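You operate a simulated robot arm through the tools that you are given. There is no shell and no other tool.

You run a simulated robot arm. Do the job below in one go: nothing can be reset, and whatever is moved stays where it is left.

Task
Put things in order on the loading end of the blue conveyor. At the end: the green marker is on the brown seal box; the yellow coil label stands where the red marker stood; the red marker stands where the brown felt pad stood; the brown felt pad stands where the green marker stood; whatever was shut is shut again. Leave all else as you found it, and nothing knocked over.

The check looks at the end state, three seconds after you hand in, the way a careful person would. Anything else that was tipped, shoved, dropped, spilled or broken makes it a failure. Lids that push on must go on centred and level and be pressed home; caps that screw on are set level and turned clockwise until they are tight.

Robot
A 7-joint arm with a two-finger gripper, fixed in place. Base frame: the origin is at the foot of the arm, x ahead of it, y to its left, z up; the work surface is at about z = 80. Readings come in cm, rad, newtons and seconds.
With the tool pointing down near the work surface it reaches from about 34 to 72 cm from the base axis. Its first joint turns from -1.152 to 1.152 rad. Payload 2.45 kg.
Tool frame: the origin (TCP) lies between the finger pads and is the grasp point; the fingertips stand 2.6 cm ahead of it; z points along the fingers, y is the line along which they close. Largest opening 9.6 cm; the body of the gripper starts 6.9 cm behind the TCP.
Orientation is told as [roll, pitch, yaw] about the base's x, y, z axes, in that order, counted from this pose: with the fingers straight down and closing along the base's y, the tool's x points along the base's -x, its y along +y and its z along -z.

Tools
- The arm moves only by the tool nudge_tool. Its arguments are lists of equal length, an entry for each row: "turn": the turn, a rotation vector about the base's x, y, z in rad, a list of three; "translation": the shift along the base's x, y, z in cm, a list of three; "jaw": the finger opening in cm, from 0 to 9.6. In form: {"turn": [[ax, ay, az], ...], "translation": [[x, y, z], ...], "jaw": [jaw, ...]}. A call has 1 to 20 rows; each row is the pose to reach, as a shift and turn from the pose commanded when the call began. Each row takes 0.2 s and may step no farther than 5 cm and 0.15 rad from the row before; otherwise, or with a gripper value out of range, the whole call is refused. A pose out of reach is approached as far as the arm can. The call stops where the force on the tool passes 40 N (or 10 N more than at its start, if that is more) or the arm is blocked; 0.2 s more then pass. Each finger halts on what it meets, pressing with about 24 N; the grip force reading is that of the motor and also rises with nothing between the fingers. The clock runs only during rows and for 0.2 s after the last one: add rows that repeat a pose to give the fingers time. It gives the time, the measured TCP pose, the force on the tool (base axes), the opening and the grip force at its end, in the units of the frame above (readings bear some noise), with the torque about the TCP (base axes, N m) and any sound that the robot's microphone picked up.
- Cameras (640 x 400 px; columns grow to the right, rows downward): "scene" is fixed at [18.2, -39.07, 142.81]; the picture's right is [0.72, -0.70, 0.00], its down [-0.41, -0.42, -0.81] and it looks along [0.56, 0.58, -0.59] (base axes); focal length 352 px, centre (320, 200). "wrist" rides on the gripper at [8.2, 0.3, -9.8] in the tool frame; the picture's right is [-0.04, 1.00, 0.00], its down [-0.73, -0.03, -0.68] and it looks along [-0.68, -0.03, 0.73] (tool axes); focal length 256 px, centre (320, 200). There is no depth. A picture from a camera that has moved, and an enlarged one, comes with that camera's place and axes in the base frame and with its lens. The place of the scene camera against the robot may be out by one fixed shift of up to 1.8 cm in any direction.
- get_image(camera): a new picture of that camera. No time passes.
- zoom(camera, box): a new picture of the part [left, top, right, bottom] of that camera's present view, enlarged. No time passes.
- finish_job(): hands the job in; it is judged then, once.

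Nothing tells you positions but the pictures and the camera data. Unless the task says otherwise, let go and move clear before handing in.

The tools are called by a JSON object that holds its "api" and its "payload". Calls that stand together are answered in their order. nudge_tool: Moves the arm, as the interface text tells. Its arguments: {"type":"object","properties":{"turn":{"type":"array"},"translation":{"type":"array"},"jaw":{"type":"array"}},"required":["turn","translation","jaw"]} The other tools are called the same way: get_image (camera) takes a picture; zoom (camera, box) takes an enlarged picture of a part of a camera's view; finish_job () hands the job in.

At the start:

```text
t: 0.0
eef_pos: [48.89, -8.16, 112.22]
tcp_rot: [0.0, 0.0, 0.0]
contact_force: [1.0, 0.4, -0.5]
ft_torque: [0.0, 0.02, -0.02]
gripper_width: 9.61
grip_force: 0.0
```

scene: 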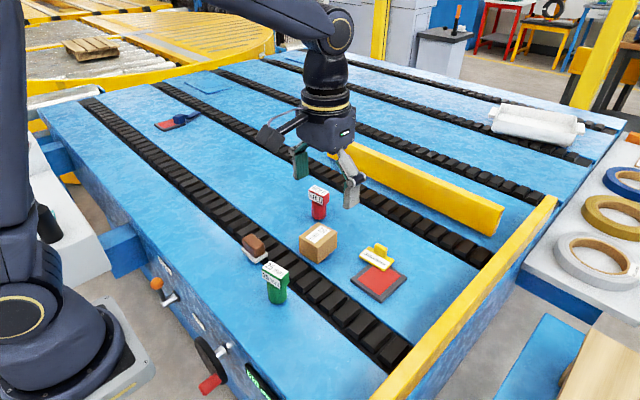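
wrist: 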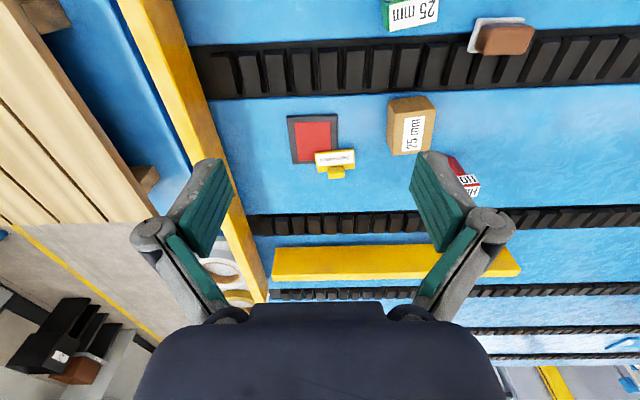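

I see the loading end of a blue conveyor with a red marker, a brown box, a yellow label partly on a red pad, a green marker and a brown felt pad near a black strip. I'll take enlarged views first to locate everything.

{"api": "zoom", "payload": {"camera": "scene", "box": [220, 170, 420, 310]}}

{"api": "zoom", "payload": {"camera": "wrist", "box": [260, 0, 560, 200]}}

{"api": "zoom", "payload": {"camera": "scene", "box": [230, 220, 310, 310]}}

{"api": "zoom", "payload": {"camera": "scene", "box": [330, 230, 430, 310]}}

```text
2.86 times, centred on (320, 240) of scene
camera zoom: at [18.2, -39.07, 142.81], right [0.72, -0.7, 0.0], down [-0.41, -0.42, -0.81], along [0.56, 0.58, -0.59], focal length 1007 px, centre (320, 86)
```

zoom: 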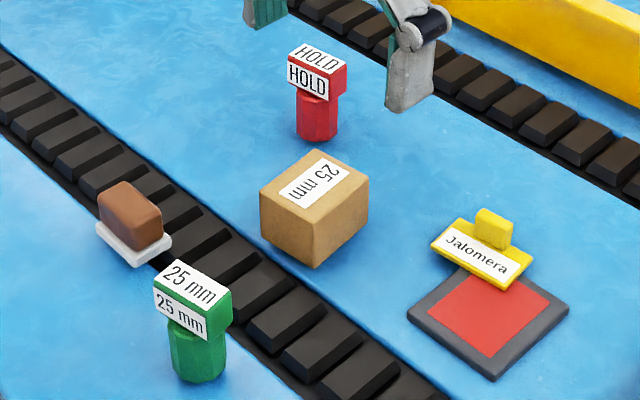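

```text
2.00 times, centred on (410, 100) of wrist
camera zoom: at [40.73, -7.77, 122.01], right [0.04, 1.0, 0.0], down [0.73, -0.03, 0.68], along [0.68, -0.03, -0.73], focal length 512 px, centre (140, 400)
```

zoom: 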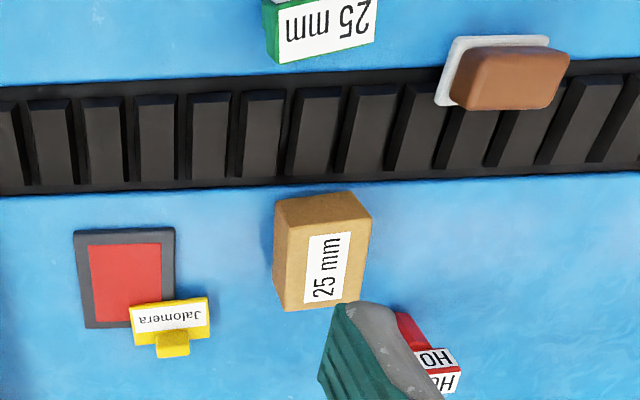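

```text
4.44 times, centred on (270, 265) of scene
camera zoom: at [18.2, -39.07, 142.81], right [0.72, -0.7, 0.0], down [-0.41, -0.42, -0.81], along [0.56, 0.58, -0.59], focal length 1567 px, centre (542, -89)
```

zoom: 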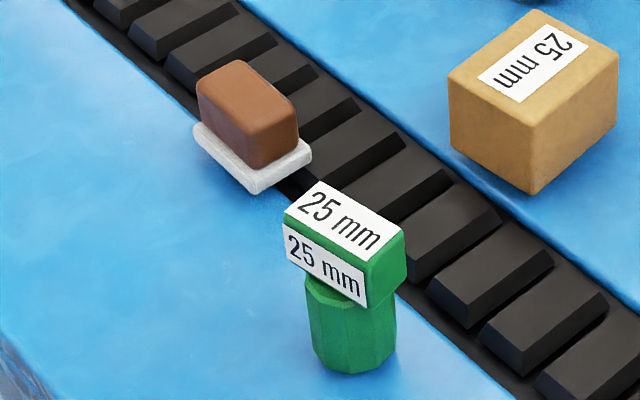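

```text
5.00 times, centred on (380, 270) of scene
camera zoom: at [18.2, -39.07, 142.81], right [0.72, -0.7, 0.0], down [-0.41, -0.42, -0.81], along [0.56, 0.58, -0.59], focal length 1763 px, centre (20, -150)
```

zoom: 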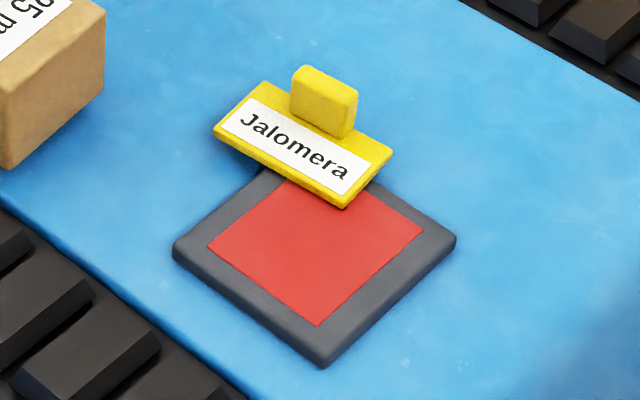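

I see all four items and the box; the felt pad sits on a white base straddling the black strip edge. I'll move above the green marker and felt pad for close wrist views.

{"api": "nudge_tool", "payload": {"turn": [[0, 0, 0], [0, 0, 0], [0, 0, 0], [0, 0, 0], [0, 0, 0], [0, 0, 0], [0, 0, 0]], "translation": [[-1, 3.2, -2], [-2, 6.4, -4], [-3, 9.6, -6], [-4, 12.8, -8], [-4.9, 16.2, -10.2], [-4.9, 16.2, -10.2], [-4.9, 16.2, -10.2]], "jaw": [9.6, 9.6, 9.6, 9.6, 9.6, 9.6, 9.6]}}

{"api": "get_image", "payload": {"camera": "wrist"}}

{"api": "get_image", "payload": {"camera": "scene"}}

```text
t: 1.6
eef_pos: [44.14, 7.91, 101.86]
tcp_rot: [0.001, -0.001, 0.0]
contact_force: [-0.7, 0.0, 0.1]
ft_torque: [0.02, 0.01, -0.04]
gripper_width: 9.6
grip_force: 0.0
```

```text
taken
camera wrist: at [36.02, 8.37, 111.73], right [0.04, 1.0, 0.0], down [0.73, -0.03, 0.68], along [0.68, -0.03, -0.73], focal length 256 px, centre (320, 200)
```

wrist: 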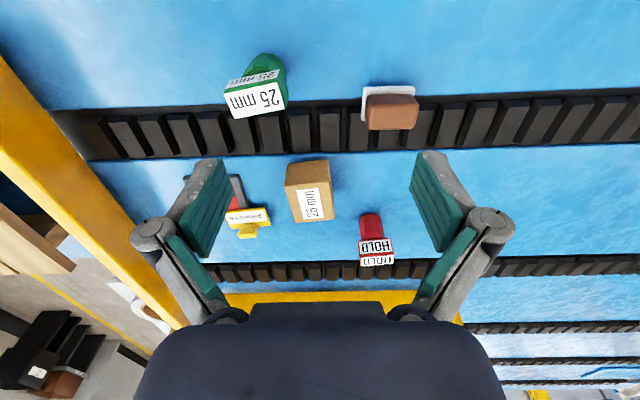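

```text
taken
```

scene: 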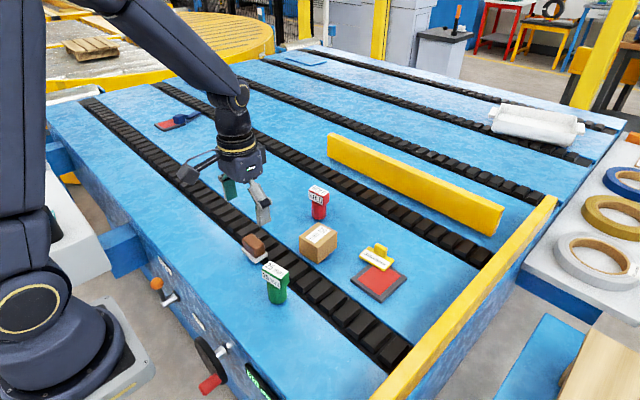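

{"api": "zoom", "payload": {"camera": "wrist", "box": [210, 40, 430, 180]}}

{"api": "zoom", "payload": {"camera": "wrist", "box": [210, 150, 430, 290]}}

{"api": "zoom", "payload": {"camera": "wrist", "box": [340, 70, 440, 140]}}

{"api": "zoom", "payload": {"camera": "scene", "box": [225, 220, 305, 310]}}

```text
2.86 times, centred on (320, 110) of wrist
camera zoom: at [36.02, 8.37, 111.73], right [0.04, 1.0, 0.0], down [0.73, -0.03, 0.68], along [0.68, -0.03, -0.73], focal length 731 px, centre (320, 457)
```

zoom: 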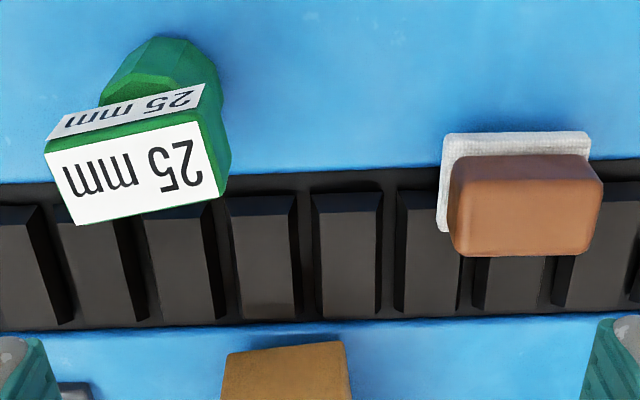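

```text
2.86 times, centred on (320, 220) of wrist
camera zoom: at [36.02, 8.37, 111.73], right [0.04, 1.0, 0.0], down [0.73, -0.03, 0.68], along [0.68, -0.03, -0.73], focal length 731 px, centre (320, 143)
```

zoom: 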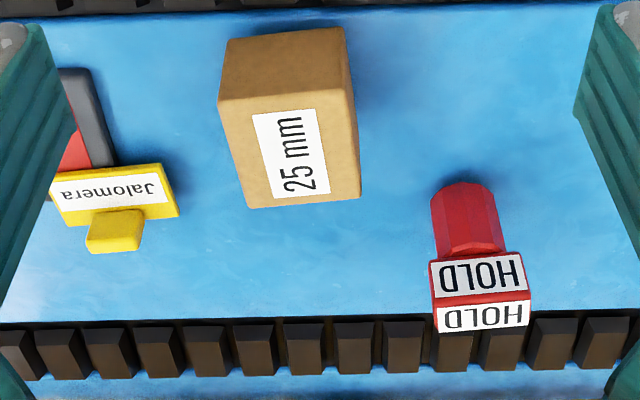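

```text
5.71 times, centred on (390, 105) of wrist
camera zoom: at [36.02, 8.37, 111.73], right [0.04, 1.0, 0.0], down [0.73, -0.03, 0.68], along [0.68, -0.03, -0.73], focal length 1463 px, centre (-80, 743)
```

zoom: 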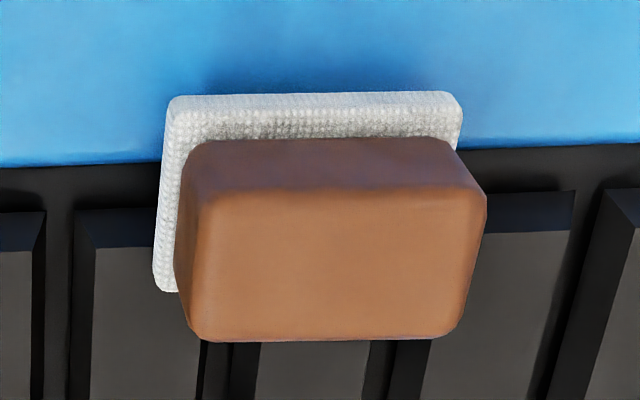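

```text
4.44 times, centred on (265, 265) of scene
camera zoom: at [18.2, -39.07, 142.81], right [0.72, -0.7, 0.0], down [-0.41, -0.42, -0.81], along [0.56, 0.58, -0.59], focal length 1567 px, centre (564, -89)
```

zoom: 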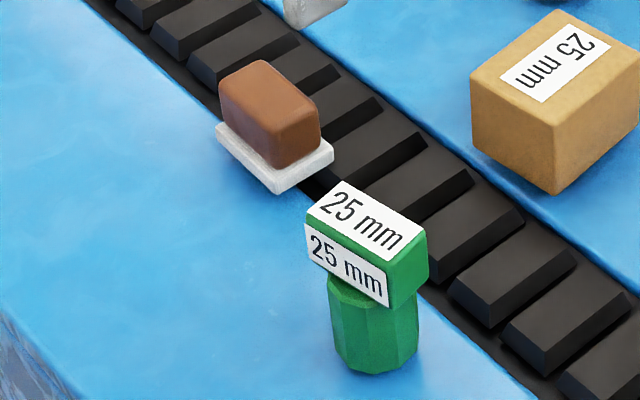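

The felt pad (white felt with brown handle, one piece) is near (49, 16), and the green marker head near (45.5, 1.8), turned about 0.19 rad. Next I move above the green marker with the jaws aligned to its head to check the alignment.

{"api": "nudge_tool", "payload": {"turn": [[0, 0, 0.1], [0, 0, 0.19], [0, 0, 0.19], [0, 0, 0.19]], "translation": [[0.5, -3, -2.0], [1.2, -6, -4.0], [1.2, -6.0, -4.8], [1.2, -6.0, -4.8]], "jaw": [9.6, 9.6, 9.6, 9.6]}}

{"api": "get_image", "payload": {"camera": "wrist"}}

{"api": "zoom", "payload": {"camera": "wrist", "box": [220, 0, 420, 140]}}

{"api": "zoom", "payload": {"camera": "wrist", "box": [180, 110, 460, 280]}}

```text
t: 2.6
eef_pos: [45.27, 2.0, 97.08]
tcp_rot: [-0.001, -0.001, 0.191]
contact_force: [0.2, -1.3, 0.7]
ft_torque: [-0.01, 0.0, 0.01]
gripper_width: 9.57
grip_force: 0.0
```

```text
taken
camera wrist: at [37.18, 0.76, 106.96], right [-0.15, 0.99, 0.0], down [0.73, 0.11, 0.68], along [0.67, 0.1, -0.73], focal length 256 px, centre (320, 200)
```

wrist: 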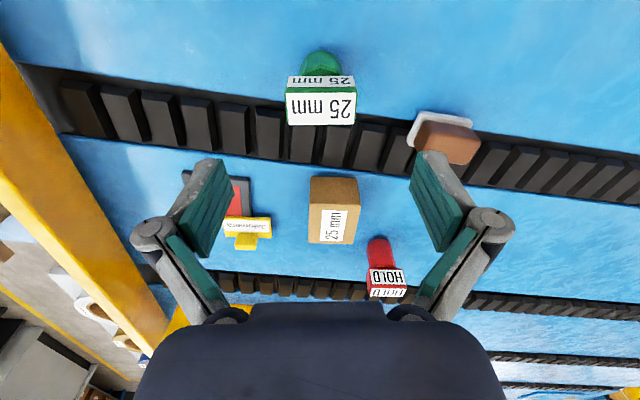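

```text
2.86 times, centred on (320, 70) of wrist
camera zoom: at [37.18, 0.76, 106.96], right [-0.15, 0.99, 0.0], down [0.73, 0.11, 0.68], along [0.67, 0.1, -0.73], focal length 731 px, centre (320, 571)
```

zoom: 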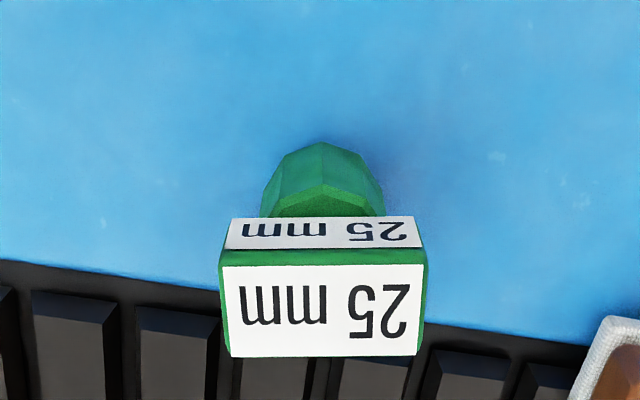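

```text
2.29 times, centred on (320, 195) of wrist
camera zoom: at [37.18, 0.76, 106.96], right [-0.15, 0.99, 0.0], down [0.73, 0.11, 0.68], along [0.67, 0.1, -0.73], focal length 585 px, centre (320, 211)
```

zoom: 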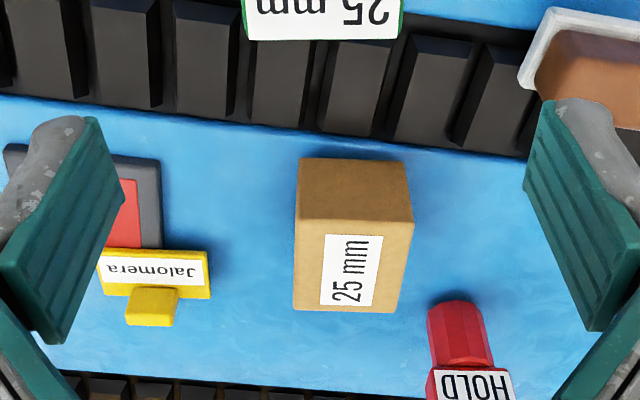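

The green marker's head is 5.4 cm long, centred near (45.25, 2.05), top about z = 88, and the jaws line up with it. I'll descend and grip the head by its ends.

{"api": "nudge_tool", "payload": {"turn": [[0, 0, -0.02], [0, 0, -0.02], [0, 0, -0.02], [0, 0, -0.02], [0, 0, -0.02], [0, 0, -0.02], [0, 0, -0.02], [0, 0, -0.02], [0, 0, -0.02], [0, 0, -0.02]], "translation": [[0.05, 0.03, -3], [0.05, 0.03, -6], [0.05, 0.03, -8.5], [0.05, 0.03, -10], [0.05, 0.03, -10.9], [0.05, 0.03, -10.9], [0.05, 0.03, -10.9], [0.05, 0.03, -10.9], [0.05, 0.03, -10.9], [0.05, 0.03, -10.9]], "jaw": [9.6, 9.6, 9.6, 9.6, 9.6, 7.5, 6.0, 4.8, 4.8, 4.8]}}

{"api": "get_image", "payload": {"camera": "wrist"}}

{"api": "zoom", "payload": {"camera": "scene", "box": [200, 180, 360, 310]}}

```text
t: 4.8
eef_pos: [45.32, 1.89, 86.32]
tcp_rot: [0.0, -0.002, 0.17]
contact_force: [-0.3, 0.9, 1.7]
ft_torque: [0.05, 0.02, 0.05]
gripper_width: 5.25
grip_force: 23.8
```

```text
taken
camera wrist: at [37.25, 0.97, 96.08], right [-0.13, 0.99, 0.0], down [0.73, 0.1, 0.68], along [0.67, 0.09, -0.73], focal length 256 px, centre (320, 200)
```

wrist: 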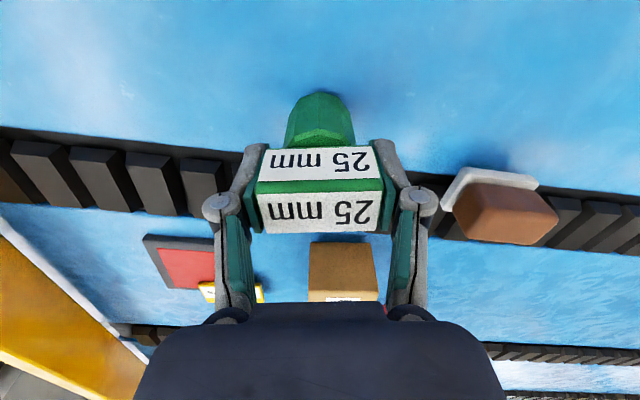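

```text
3.08 times, centred on (280, 245) of scene
camera zoom: at [18.2, -39.07, 142.81], right [0.72, -0.7, 0.0], down [-0.41, -0.42, -0.81], along [0.56, 0.58, -0.59], focal length 1085 px, centre (443, 62)
```

zoom: 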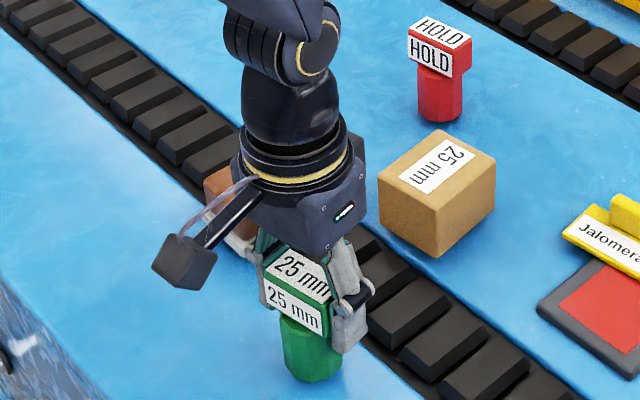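

The grip on the green marker holds (5.25 cm). The brown box top spans about x 57.6–65.6, y 2.7–9.2 at z ≈ 84.8, so I'll lift the marker and carry it above the box centre.

{"api": "nudge_tool", "payload": {"turn": [[0, 0, 0], [0, 0, 0], [0, 0, 0], [0, 0, 0], [0, 0, 0], [0, 0, 0], [0, 0, 0], [0, 0, 0], [0, 0, 0], [0, 0, 0], [0, 0, 0], [0, 0, 0]], "translation": [[0, 0, 1.5], [0, 0, 4.5], [0, 0, 8], [0, 0, 11], [2.5, 0.6, 11.5], [5.5, 1.3, 11.5], [8.5, 2.1, 11.5], [11.5, 2.8, 11.5], [14.2, 3.5, 11.5], [16.35, 4.0, 11.5], [16.35, 4.0, 11.5], [16.35, 4.0, 11.5]], "jaw": [4.8, 4.8, 4.8, 4.8, 4.8, 4.8, 4.8, 4.8, 4.8, 4.8, 4.8, 4.8]}}

{"api": "get_image", "payload": {"camera": "wrist"}}

{"api": "get_image", "payload": {"camera": "scene"}}

{"api": "zoom", "payload": {"camera": "scene", "box": [270, 150, 420, 290]}}

```text
t: 7.4
eef_pos: [61.62, 6.05, 97.71]
tcp_rot: [-0.001, -0.001, 0.169]
contact_force: [0.3, 0.4, -0.7]
ft_torque: [-0.01, 0.02, -0.03]
gripper_width: 5.28
grip_force: 23.7
```

```text
taken
camera wrist: at [53.64, 4.99, 107.53], right [-0.13, 0.99, 0.0], down [0.73, 0.1, 0.68], along [0.67, 0.09, -0.73], focal length 256 px, centre (320, 200)
```

wrist: 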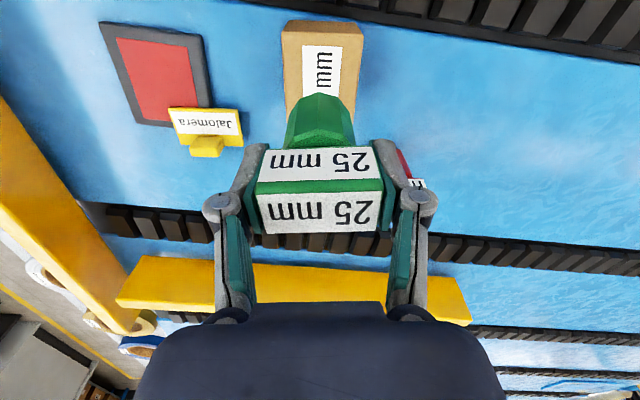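

```text
taken
```

scene: 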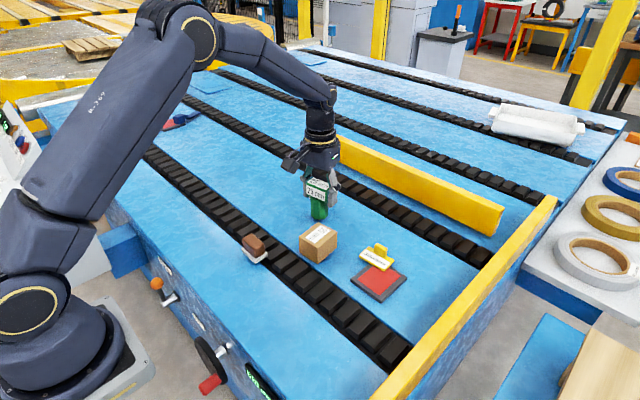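

```text
2.86 times, centred on (345, 220) of scene
camera zoom: at [18.21, -39.07, 142.81], right [0.72, -0.7, 0.0], down [-0.41, -0.42, -0.81], along [0.56, 0.58, -0.59], focal length 1007 px, centre (249, 143)
```

zoom: 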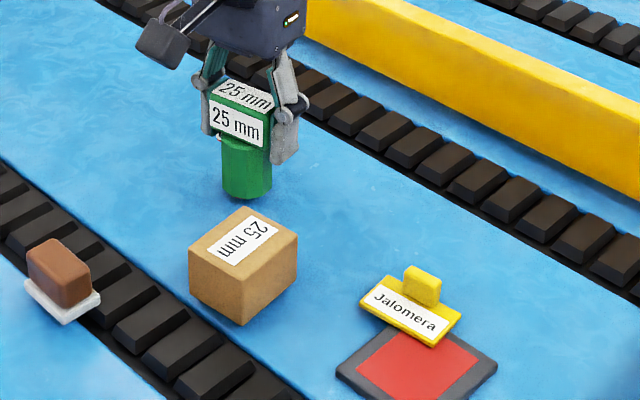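

{"api": "zoom", "payload": {"camera": "wrist", "box": [220, 0, 440, 140]}}

{"api": "zoom", "payload": {"camera": "scene", "box": [280, 160, 360, 270]}}

```text
2.86 times, centred on (330, 70) of wrist
camera zoom: at [53.64, 4.99, 107.53], right [-0.13, 0.99, 0.0], down [0.73, 0.1, 0.68], along [0.67, 0.09, -0.73], focal length 731 px, centre (291, 571)
```

zoom: 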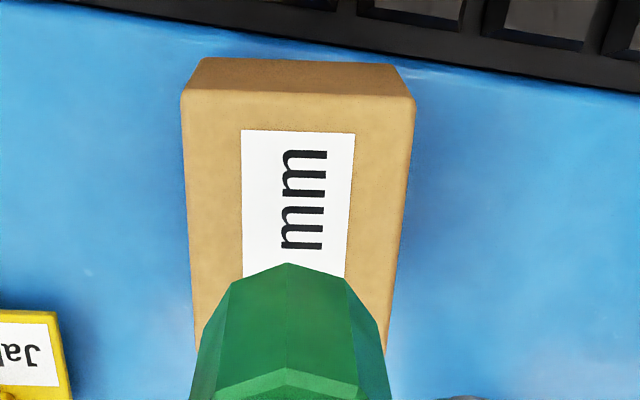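

```text
3.64 times, centred on (320, 215) of scene
camera zoom: at [18.21, -39.07, 142.81], right [0.72, -0.7, 0.0], down [-0.41, -0.42, -0.81], along [0.56, 0.58, -0.59], focal length 1282 px, centre (320, 146)
```

zoom: 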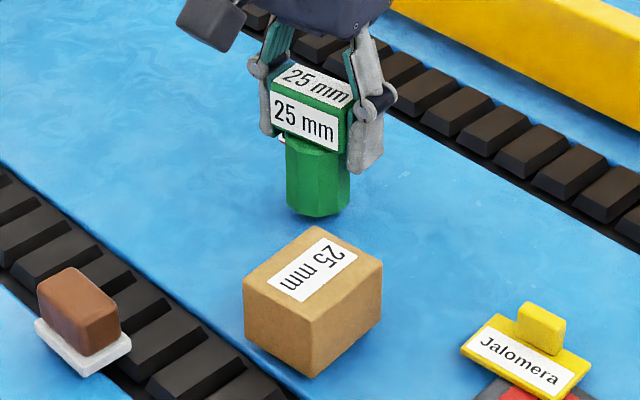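

The marker hangs centred over the box top (about 61.7, 6.1). I'll lower it in stages and watch the force.

{"api": "nudge_tool", "payload": {"turn": [[0, 0, 0], [0, 0, 0], [0, 0, 0], [0, 0, 0], [0, 0, 0]], "translation": [[0, 0, -2], [0, 0, -4], [0, 0, -5.3], [0, 0, -5.9], [0, 0, -5.9]], "jaw": [4.8, 4.8, 4.8, 4.8, 4.8]}}

{"api": "zoom", "payload": {"camera": "scene", "box": [280, 160, 360, 270]}}

{"api": "zoom", "payload": {"camera": "wrist", "box": [220, 0, 440, 140]}}

```text
t: 8.6
eef_pos: [61.42, 6.05, 91.88]
tcp_rot: [0.001, -0.001, 0.17]
contact_force: [-0.1, 1.4, -0.3]
ft_torque: [0.04, -0.01, 0.0]
gripper_width: 5.26
grip_force: 23.9
```

```text
3.64 times, centred on (320, 215) of scene
camera zoom: at [18.21, -39.07, 142.81], right [0.72, -0.7, 0.0], down [-0.41, -0.42, -0.81], along [0.56, 0.58, -0.59], focal length 1282 px, centre (320, 146)
```

zoom: 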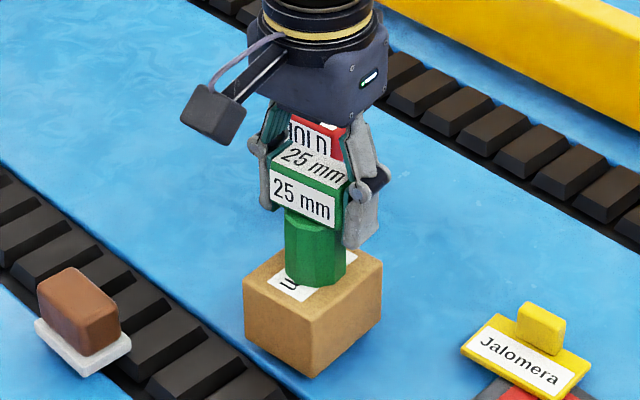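

```text
2.86 times, centred on (330, 70) of wrist
camera zoom: at [53.47, 5.06, 101.63], right [-0.13, 0.99, 0.0], down [0.73, 0.1, 0.68], along [0.67, 0.09, -0.73], focal length 731 px, centre (291, 571)
```

zoom: 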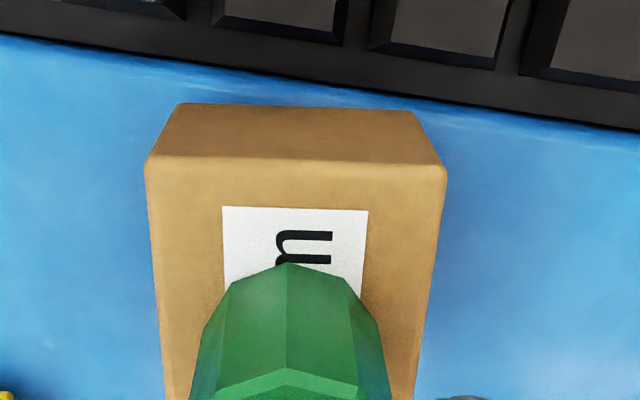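

{"api": "nudge_tool", "payload": {"turn": [[0, 0, 0], [0, 0, 0], [0, 0, 0]], "translation": [[0, 0, -0.2], [0, 0, -0.4], [0, 0, -0.4]], "jaw": [4.8, 4.8, 4.8]}}

```text
t: 9.4
eef_pos: [61.59, 6.07, 91.39]
tcp_rot: [0.002, -0.004, 0.169]
contact_force: [-1.1, -1.1, 19.8]
ft_torque: [0.01, 0.0, 0.04]
gripper_width: 5.28
grip_force: 24.2
```

Contact is made at about 20 N, so the marker stands on the box. I'll ease off slightly, open the jaws and rise.

{"api": "nudge_tool", "payload": {"turn": [[0, 0, 0], [0, 0, 0], [0, 0, 0], [0, 0, 0], [0, 0, 0], [0, 0, 0]], "translation": [[0, 0, 0.1], [0, 0, 0.12], [0, 0, 0.12], [0, 0, 0.12], [0, 0, 0.12], [0, 0, 0.12]], "jaw": [4.8, 5.6, 6.5, 7.5, 8.0, 8.0]}}

{"api": "get_image", "payload": {"camera": "wrist"}}

{"api": "zoom", "payload": {"camera": "scene", "box": [280, 160, 360, 270]}}

```text
t: 10.8
eef_pos: [61.62, 6.16, 91.67]
tcp_rot: [0.0, -0.001, 0.17]
contact_force: [0.8, -0.2, 0.4]
ft_torque: [0.01, -0.01, 0.0]
gripper_width: 7.98
grip_force: 0.0
```

```text
taken
camera wrist: at [53.51, 5.12, 101.41], right [-0.13, 0.99, 0.0], down [0.73, 0.1, 0.68], along [0.67, 0.09, -0.73], focal length 256 px, centre (320, 200)
```

wrist: 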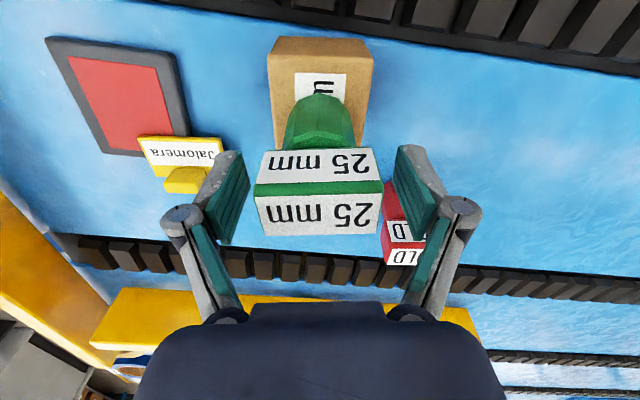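

```text
3.64 times, centred on (320, 215) of scene
camera zoom: at [18.2, -39.07, 142.81], right [0.72, -0.7, 0.0], down [-0.41, -0.42, -0.81], along [0.56, 0.58, -0.59], focal length 1282 px, centre (320, 146)
```

zoom: 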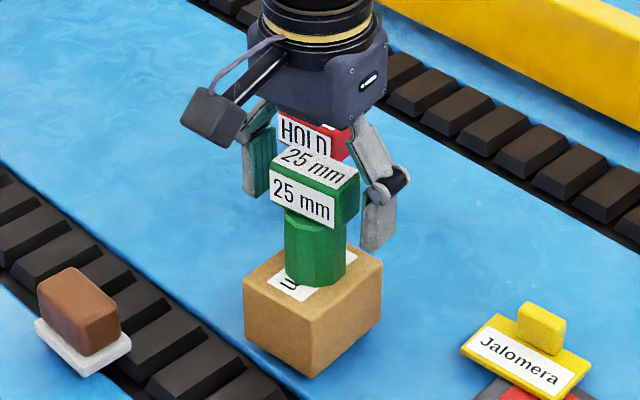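

The green marker stands upright on the box. I rise straight up and view the remaining objects.

{"api": "nudge_tool", "payload": {"turn": [[0, 0, 0], [0, 0, 0], [0, 0, 0], [0, 0, 0], [0, 0, -0.08], [0, 0, -0.17], [0, 0, -0.17]], "translation": [[0, 0, 2], [0, 0, 5], [0, 0, 9], [0, 0, 13], [-3, 0, 14], [-6, 0, 14], [-6, 0, 14]], "jaw": [8.0, 8.0, 8.0, 8.0, 9.0, 9.6, 9.6]}}

{"api": "get_image", "payload": {"camera": "wrist"}}

{"api": "zoom", "payload": {"camera": "wrist", "box": [180, 40, 300, 140]}}

{"api": "zoom", "payload": {"camera": "wrist", "box": [280, 40, 480, 180]}}

{"api": "zoom", "payload": {"camera": "scene", "box": [280, 160, 420, 300]}}

```text
t: 12.4
eef_pos: [55.55, 6.1, 105.58]
tcp_rot: [0.0, -0.001, 0.0]
contact_force: [0.2, 0.2, -0.6]
ft_torque: [0.03, -0.02, 0.03]
gripper_width: 9.62
grip_force: 0.0
```

```text
taken
camera wrist: at [47.43, 6.54, 115.41], right [0.04, 1.0, 0.0], down [0.73, -0.03, 0.68], along [0.68, -0.03, -0.73], focal length 256 px, centre (320, 200)
```

wrist: 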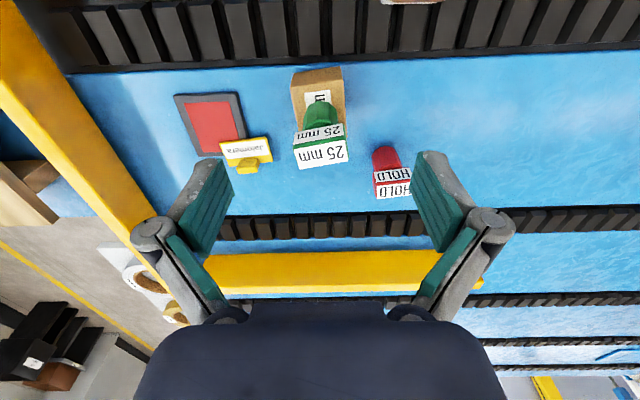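

```text
4.00 times, centred on (240, 90) of wrist
camera zoom: at [47.43, 6.54, 115.41], right [0.04, 1.0, 0.0], down [0.73, -0.03, 0.68], along [0.68, -0.03, -0.73], focal length 1024 px, centre (640, 640)
```

zoom: 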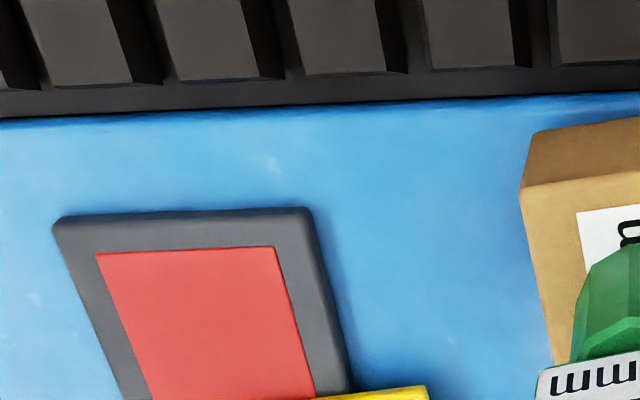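

```text
2.86 times, centred on (380, 110) of wrist
camera zoom: at [47.43, 6.54, 115.41], right [0.04, 1.0, 0.0], down [0.73, -0.03, 0.68], along [0.68, -0.03, -0.73], focal length 731 px, centre (149, 457)
```

zoom: 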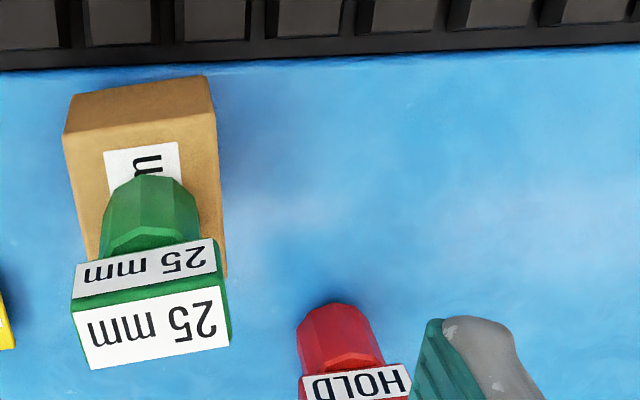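

```text
2.86 times, centred on (350, 230) of scene
camera zoom: at [18.2, -39.07, 142.81], right [0.72, -0.7, 0.0], down [-0.41, -0.42, -0.81], along [0.56, 0.58, -0.59], focal length 1007 px, centre (234, 114)
```

zoom: 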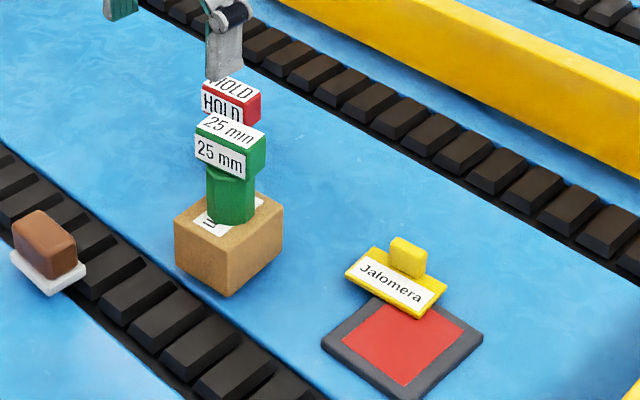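

The red marker is far out near (71, 16). Next I move above the felt pad to align for gripping its brown handle.

{"api": "nudge_tool", "payload": {"turn": [[0, 0, 0], [0, 0, 0], [0, 0, -0.03], [0, 0, -0.03], [0, 0, -0.03], [0, 0, -0.03]], "translation": [[-2, 3, -2], [-4, 6, -5], [-6, 8.5, -8], [-6.8, 9.9, -10.5], [-6.8, 9.9, -12], [-6.8, 9.9, -12]], "jaw": [9.6, 9.6, 9.6, 9.6, 9.6, 9.6]}}

{"api": "get_image", "payload": {"camera": "wrist"}}

{"api": "zoom", "payload": {"camera": "wrist", "box": [250, 40, 400, 140]}}

```text
t: 13.8
eef_pos: [48.5, 16.11, 93.44]
tcp_rot: [0.0, -0.001, -0.029]
contact_force: [-0.5, -0.6, 0.3]
ft_torque: [0.04, -0.01, -0.01]
gripper_width: 9.59
grip_force: 0.0
```

```text
taken
camera wrist: at [40.46, 16.63, 103.41], right [0.07, 1.0, 0.0], down [0.73, -0.05, 0.68], along [0.68, -0.05, -0.73], focal length 256 px, centre (320, 200)
```

wrist: 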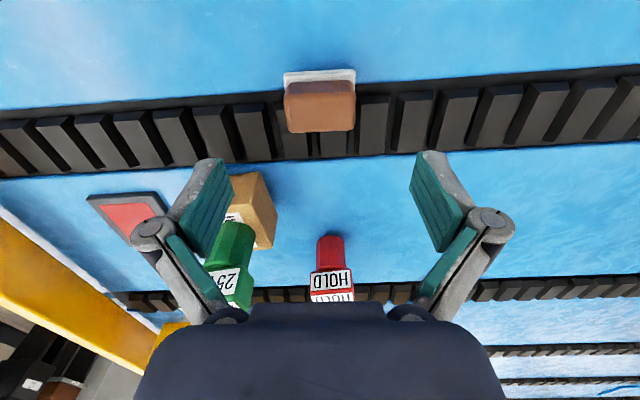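

```text
4.00 times, centred on (325, 90) of wrist
camera zoom: at [40.46, 16.63, 103.41], right [0.07, 1.0, 0.0], down [0.73, -0.05, 0.68], along [0.68, -0.05, -0.73], focal length 1024 px, centre (300, 640)
```

zoom: 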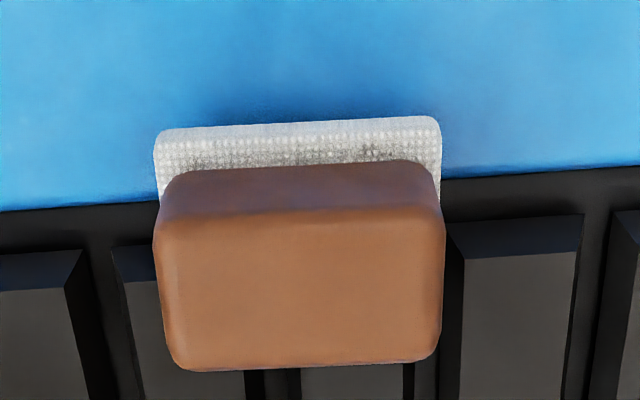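

The felt pad's centre is near (49.35, 16.1), its handle about 5.4 cm wide with top near z = 83.8. I'll descend and grip the handle just above the felt.

{"api": "nudge_tool", "payload": {"turn": [[0, 0, 0], [0, 0, 0], [0, 0, 0], [0, 0, 0], [0, 0, 0]], "translation": [[0.7, 0.04, -3], [0.7, 0.04, -6], [0.7, 0.04, -8.2], [0.7, 0.04, -9.4], [0.7, 0.04, -9.4]], "jaw": [9.6, 9.6, 9.6, 9.6, 9.6]}}

{"api": "get_image", "payload": {"camera": "wrist"}}

{"api": "zoom", "payload": {"camera": "wrist", "box": [200, 100, 440, 260]}}

{"api": "zoom", "payload": {"camera": "scene", "box": [210, 210, 300, 280]}}

```text
t: 15.0
eef_pos: [49.47, 15.97, 84.25]
tcp_rot: [0.001, -0.002, -0.03]
contact_force: [0.1, -0.7, 1.3]
ft_torque: [-0.02, 0.0, -0.02]
gripper_width: 9.59
grip_force: 0.2
```

```text
taken
camera wrist: at [41.33, 16.6, 94.03], right [0.07, 1.0, 0.0], down [0.73, -0.05, 0.68], along [0.68, -0.05, -0.73], focal length 256 px, centre (320, 200)
```

wrist: 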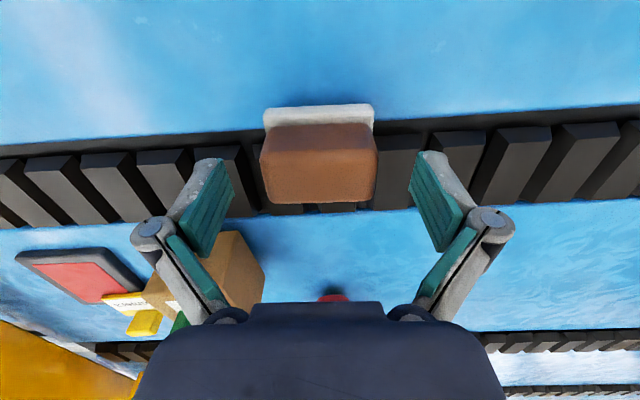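

```text
2.50 times, centred on (320, 180) of wrist
camera zoom: at [41.33, 16.6, 94.03], right [0.07, 1.0, 0.0], down [0.73, -0.05, 0.68], along [0.68, -0.05, -0.73], focal length 640 px, centre (320, 250)
```

zoom: 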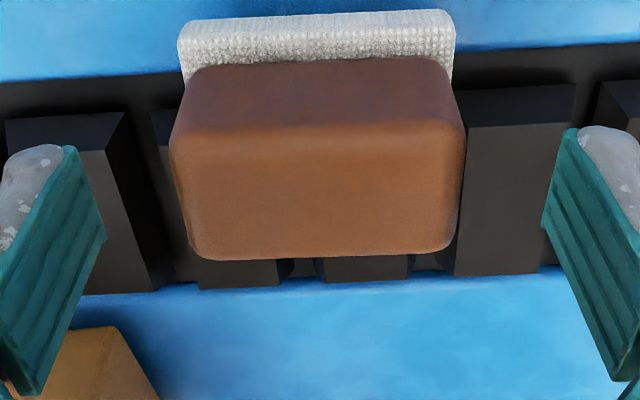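

```text
5.71 times, centred on (255, 245) of scene
camera zoom: at [18.2, -39.07, 142.81], right [0.72, -0.7, 0.0], down [-0.41, -0.42, -0.81], along [0.56, 0.58, -0.59], focal length 2014 px, centre (691, -57)
```

zoom: 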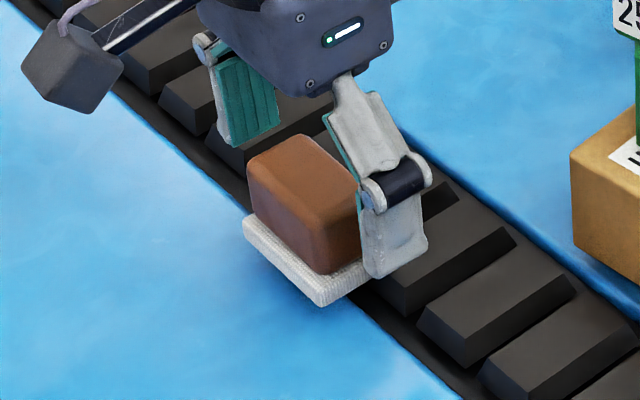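

The jaws straddle the handle correctly with tips just above the felt. Now I close and lift slightly.

{"api": "nudge_tool", "payload": {"turn": [[0, 0, 0], [0, 0, 0], [0, 0, 0], [0, 0, 0], [0, 0, 0]], "translation": [[0, 0, 0], [0, 0, 0], [0, 0, 0], [0, 0, 0], [0, 0, 0]], "jaw": [7.8, 6.2, 4.9, 4.9, 4.9]}}

{"api": "get_image", "payload": {"camera": "wrist"}}

{"api": "zoom", "payload": {"camera": "scene", "box": [210, 210, 300, 280]}}

```text
t: 16.2
eef_pos: [49.43, 16.01, 84.19]
tcp_rot: [-0.001, 0.001, -0.03]
contact_force: [-0.5, 0.0, 1.1]
ft_torque: [0.04, 0.03, 0.08]
gripper_width: 5.54
grip_force: 24.2
```

```text
taken
camera wrist: at [41.32, 16.59, 94.07], right [0.07, 1.0, 0.0], down [0.73, -0.05, 0.68], along [0.68, -0.05, -0.73], focal length 256 px, centre (320, 200)
```

wrist: 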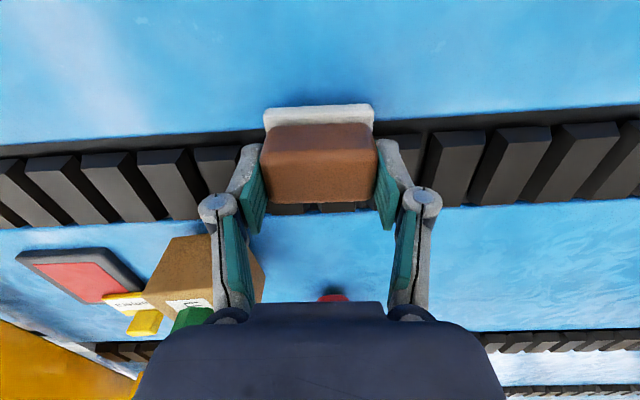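

```text
5.71 times, centred on (255, 245) of scene
camera zoom: at [18.2, -39.07, 142.81], right [0.72, -0.7, 0.0], down [-0.41, -0.42, -0.81], along [0.56, 0.58, -0.59], focal length 2014 px, centre (691, -57)
```

zoom: 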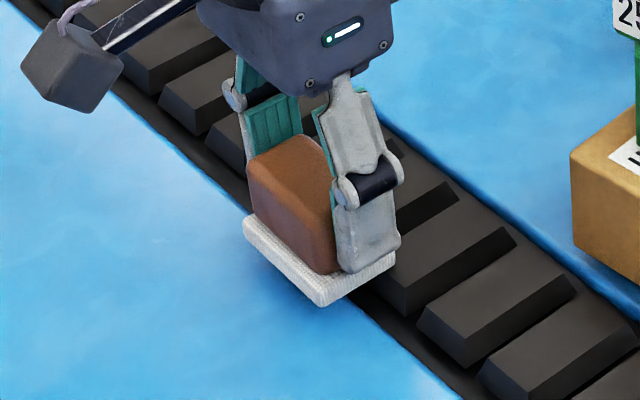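

Grip is firm at 5.54 cm. I'll lift the pad 4 cm, carry it to the green marker's old place (45.25, 2.05) and lower it.

{"api": "nudge_tool", "payload": {"turn": [[0, 0, 0], [0, 0, 0], [0, 0, 0], [0, 0, 0], [0, 0, 0], [0, 0, 0], [0, 0, 0], [0, 0, 0], [0, 0, 0], [0, 0, 0], [0, 0, 0], [0, 0, 0]], "translation": [[0, 0, 1], [0, 0, 2.5], [0, 0, 4.5], [-0.8, -2.5, 5], [-1.6, -5.5, 5], [-2.5, -8.5, 5], [-3.4, -11.5, 5], [-4.2, -13.95, 5], [-4.2, -13.95, 3.5], [-4.2, -13.95, 1.5], [-4.2, -13.95, 0.6], [-4.2, -13.95, 0.6]], "jaw": [4.9, 4.9, 4.9, 4.9, 4.9, 4.9, 4.9, 4.9, 4.9, 4.9, 4.9, 4.9]}}

{"api": "get_image", "payload": {"camera": "wrist"}}

{"api": "zoom", "payload": {"camera": "scene", "box": [220, 210, 340, 310]}}

```text
t: 18.8
eef_pos: [45.35, 2.12, 84.86]
tcp_rot: [0.0, 0.0, -0.029]
contact_force: [-0.8, -0.2, -0.7]
ft_torque: [0.04, -0.05, 0.03]
gripper_width: 5.56
grip_force: 23.9
```

```text
taken
camera wrist: at [37.27, 2.69, 94.7], right [0.07, 1.0, 0.0], down [0.73, -0.05, 0.68], along [0.68, -0.05, -0.73], focal length 256 px, centre (320, 200)
```

wrist: 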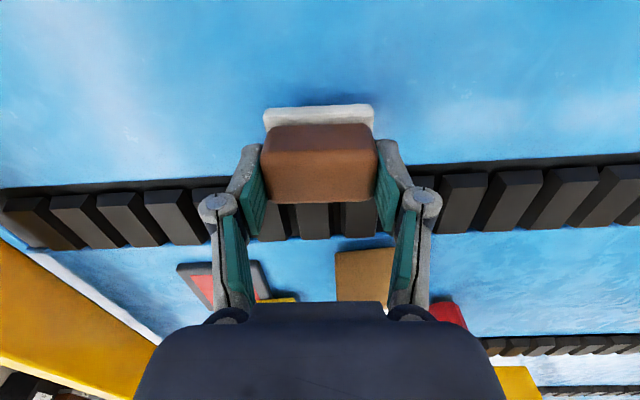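

```text
4.00 times, centred on (280, 260) of scene
camera zoom: at [18.21, -39.07, 142.81], right [0.72, -0.7, 0.0], down [-0.41, -0.42, -0.81], along [0.56, 0.58, -0.59], focal length 1410 px, centre (480, -40)
```

zoom: 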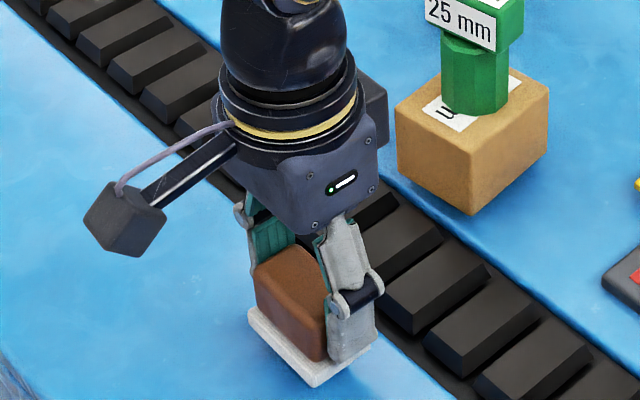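

{"api": "nudge_tool", "payload": {"turn": [[0, 0, 0], [0, 0, 0], [0, 0, 0], [0, 0, 0]], "translation": [[0, 0, -0.2], [0, 0, -0.4], [0, 0, -0.55], [0, 0, -0.55]], "jaw": [4.9, 4.9, 4.9, 4.9]}}

```text
t: 19.8
eef_pos: [45.28, 2.06, 84.31]
tcp_rot: [-0.001, -0.001, -0.03]
contact_force: [-1.6, 0.6, 4.1]
ft_torque: [0.02, 0.08, -0.01]
gripper_width: 5.51
grip_force: 24.0
```

{"api": "nudge_tool", "payload": {"turn": [[0, 0, 0], [0, 0, 0]], "translation": [[0, 0, -0.08], [0, 0, -0.08]], "jaw": [4.9, 4.9]}}

```text
t: 20.4
eef_pos: [45.38, 2.1, 84.1]
tcp_rot: [0.001, -0.002, -0.028]
contact_force: [-3.3, 0.5, 20.0]
ft_torque: [0.07, 0.09, 0.06]
gripper_width: 5.56
grip_force: 24.1
```

The pad is firmly down (20 N). I'll ease off, open the jaws and rise.

{"api": "nudge_tool", "payload": {"turn": [[0, 0, 0], [0, 0, 0], [0, 0, 0], [0, 0, 0], [0, 0, 0], [0, 0, 0], [0, 0, 0], [0, 0, 0], [0, 0, 0], [0, 0, 0]], "translation": [[0, 0, 0.06], [0, 0, 0.08], [0, 0, 0.1], [0, 0, 0.1], [0, 0, 0.1], [0, 0, 0.1], [0, 0, 3], [0, 0, 7], [0, 0, 11], [0, 0, 11]], "jaw": [4.9, 5.8, 7.0, 8.0, 9.0, 9.0, 9.0, 9.0, 9.0, 9.0]}}

{"api": "get_image", "payload": {"camera": "wrist"}}

{"api": "get_image", "payload": {"camera": "scene"}}

{"api": "zoom", "payload": {"camera": "scene", "box": [220, 170, 420, 310]}}

```text
t: 22.6
eef_pos: [45.3, 2.23, 95.11]
tcp_rot: [-0.001, -0.001, -0.029]
contact_force: [-0.6, -0.7, 0.0]
ft_torque: [0.03, 0.01, 0.0]
gripper_width: 9.03
grip_force: 0.0
```

```text
taken
camera wrist: at [37.15, 2.83, 104.95], right [0.07, 1.0, 0.0], down [0.73, -0.05, 0.68], along [0.68, -0.05, -0.73], focal length 256 px, centre (320, 200)
```

wrist: 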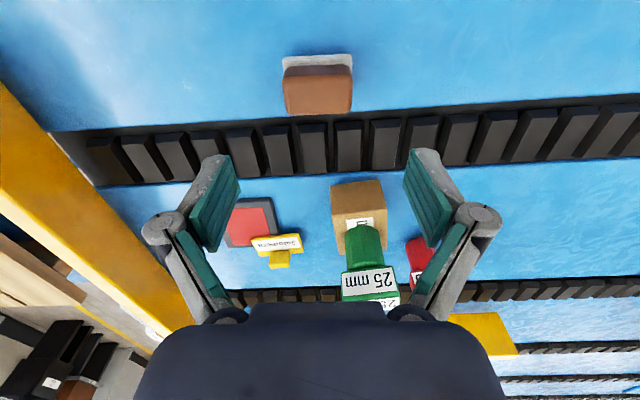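

```text
taken
```

scene: 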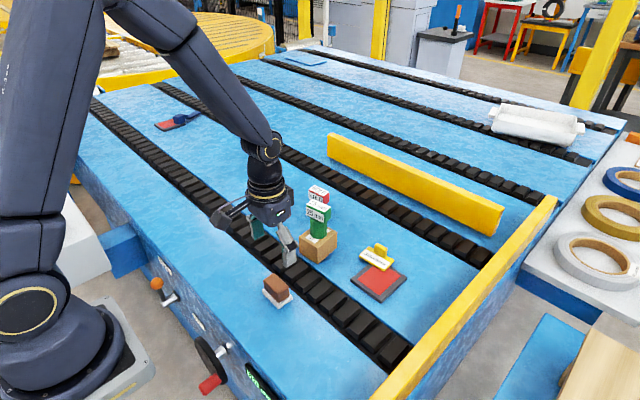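

```text
2.86 times, centred on (320, 240) of scene
camera zoom: at [18.2, -39.07, 142.81], right [0.72, -0.7, 0.0], down [-0.41, -0.42, -0.81], along [0.56, 0.58, -0.59], focal length 1007 px, centre (320, 86)
```

zoom: 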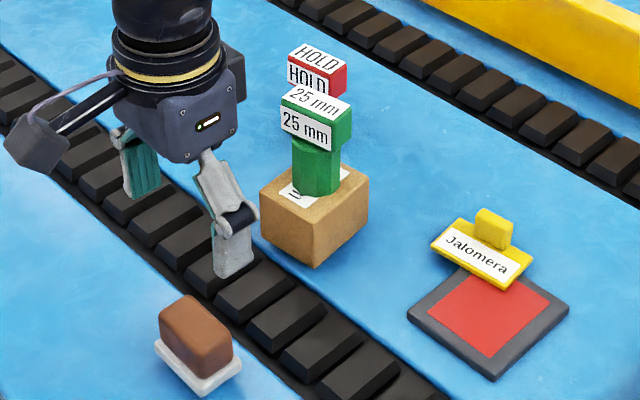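

The felt pad now stands at the green marker's old place. Next I go over to inspect the red marker from closer, keeping high above the green marker on the box.

{"api": "nudge_tool", "payload": {"turn": [[0, 0, 0], [0, 0, 0], [0, 0, 0.03], [0, 0, 0.03], [0, 0, 0.03], [0, 0, 0.03], [0, 0, 0.03]], "translation": [[1, 3, 3], [3, 6.5, 6], [6, 9.5, 8], [9, 12, 8], [13, 13.5, 8], [16.7, 14, 7], [16.7, 14, 7]], "jaw": [9.6, 9.6, 9.6, 9.6, 9.6, 9.6, 9.6]}}

{"api": "get_image", "payload": {"camera": "wrist"}}

{"api": "zoom", "payload": {"camera": "wrist", "box": [250, 100, 410, 220]}}

```text
refused: row 2 steps farther than a row can; nothing moved
```

```text
taken
camera wrist: at [37.15, 2.83, 104.95], right [0.07, 1.0, 0.0], down [0.73, -0.05, 0.68], along [0.68, -0.05, -0.73], focal length 256 px, centre (320, 200)
```

wrist: 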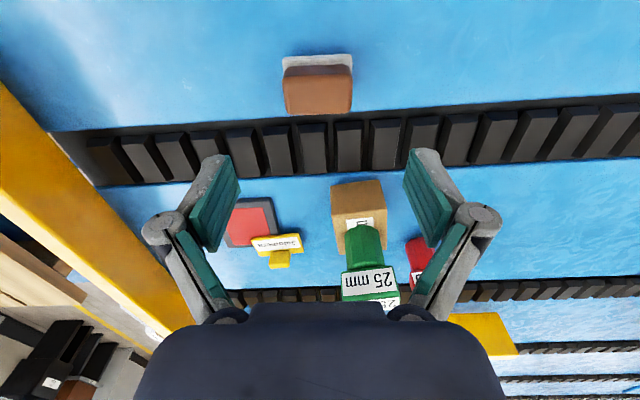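

```text
3.33 times, centred on (330, 160) of wrist
camera zoom: at [37.15, 2.83, 104.95], right [0.07, 1.0, 0.0], down [0.73, -0.05, 0.68], along [0.68, -0.05, -0.73], focal length 853 px, centre (287, 333)
```

zoom: 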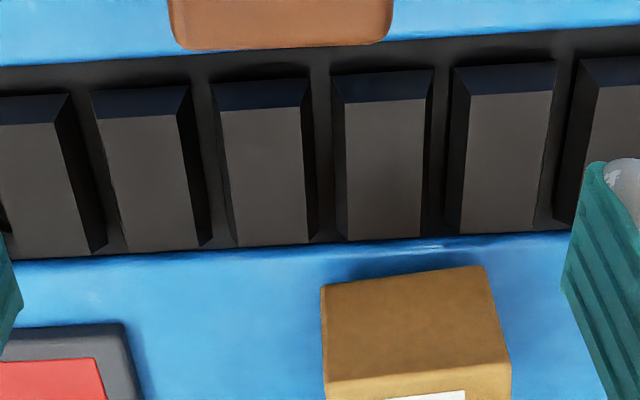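

One step was too long and nothing moved; I'll resend the approach to the red marker with shorter steps.

{"api": "nudge_tool", "payload": {"turn": [[0, 0, 0], [0, 0, 0], [0, 0, 0.03], [0, 0, 0.03], [0, 0, 0.03], [0, 0, 0.03], [0, 0, 0.03], [0, 0, 0.03], [0, 0, 0.03]], "translation": [[1, 2.5, 3], [2.5, 5.5, 5.5], [4.5, 8.5, 7.5], [7.5, 11, 8], [10.5, 13, 8], [14, 14, 8], [16.7, 14, 7], [16.7, 14, 7], [16.7, 14, 7]], "jaw": [9.6, 9.6, 9.6, 9.6, 9.6, 9.6, 9.6, 9.6, 9.6]}}

{"api": "get_image", "payload": {"camera": "wrist"}}

{"api": "zoom", "payload": {"camera": "wrist", "box": [250, 100, 410, 220]}}

{"api": "zoom", "payload": {"camera": "scene", "box": [280, 160, 360, 240]}}

```text
t: 24.6
eef_pos: [61.91, 16.04, 102.41]
tcp_rot: [0.001, -0.001, -0.001]
contact_force: [-0.8, 0.4, -0.5]
ft_torque: [-0.01, -0.02, 0.06]
gripper_width: 9.6
grip_force: 0.1
```

```text
taken
camera wrist: at [53.89, 16.39, 112.07], right [0.04, 1.0, 0.0], down [0.73, -0.03, 0.68], along [0.68, -0.03, -0.73], focal length 256 px, centre (320, 200)
```

wrist: 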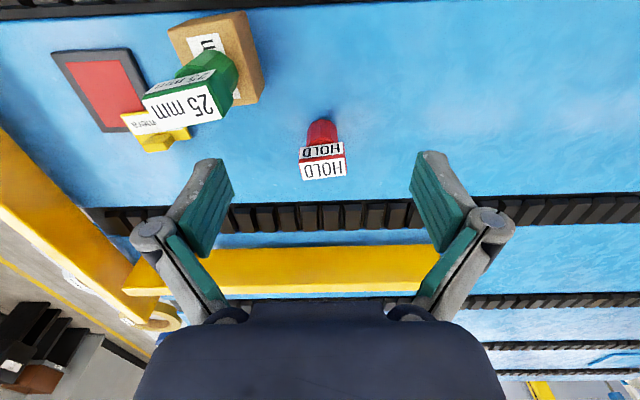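

```text
3.33 times, centred on (330, 160) of wrist
camera zoom: at [53.89, 16.39, 112.07], right [0.04, 1.0, 0.0], down [0.73, -0.03, 0.68], along [0.68, -0.03, -0.73], focal length 853 px, centre (287, 333)
```

zoom: 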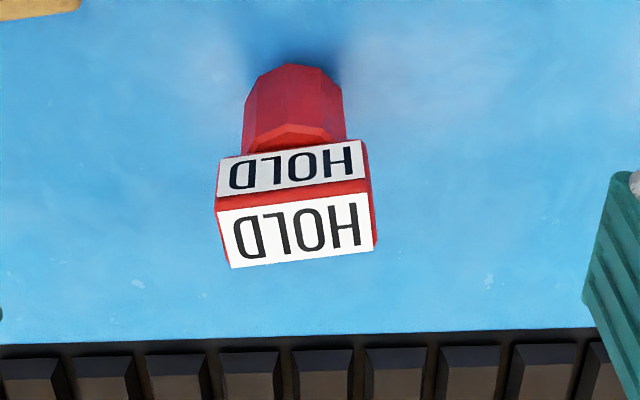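

```text
5.00 times, centred on (320, 200) of scene
camera zoom: at [18.2, -39.07, 142.81], right [0.72, -0.7, 0.0], down [-0.41, -0.42, -0.81], along [0.56, 0.58, -0.59], focal length 1763 px, centre (320, 200)
```

zoom: 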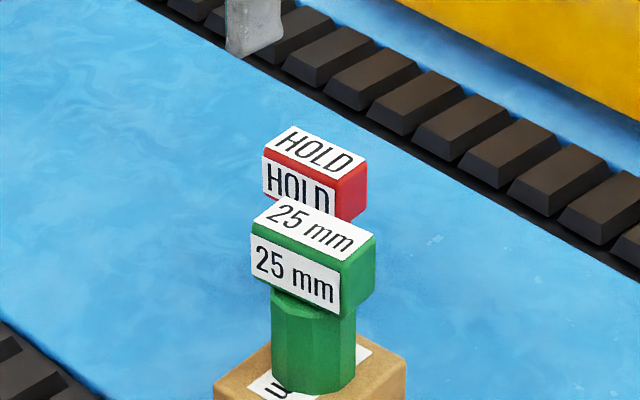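

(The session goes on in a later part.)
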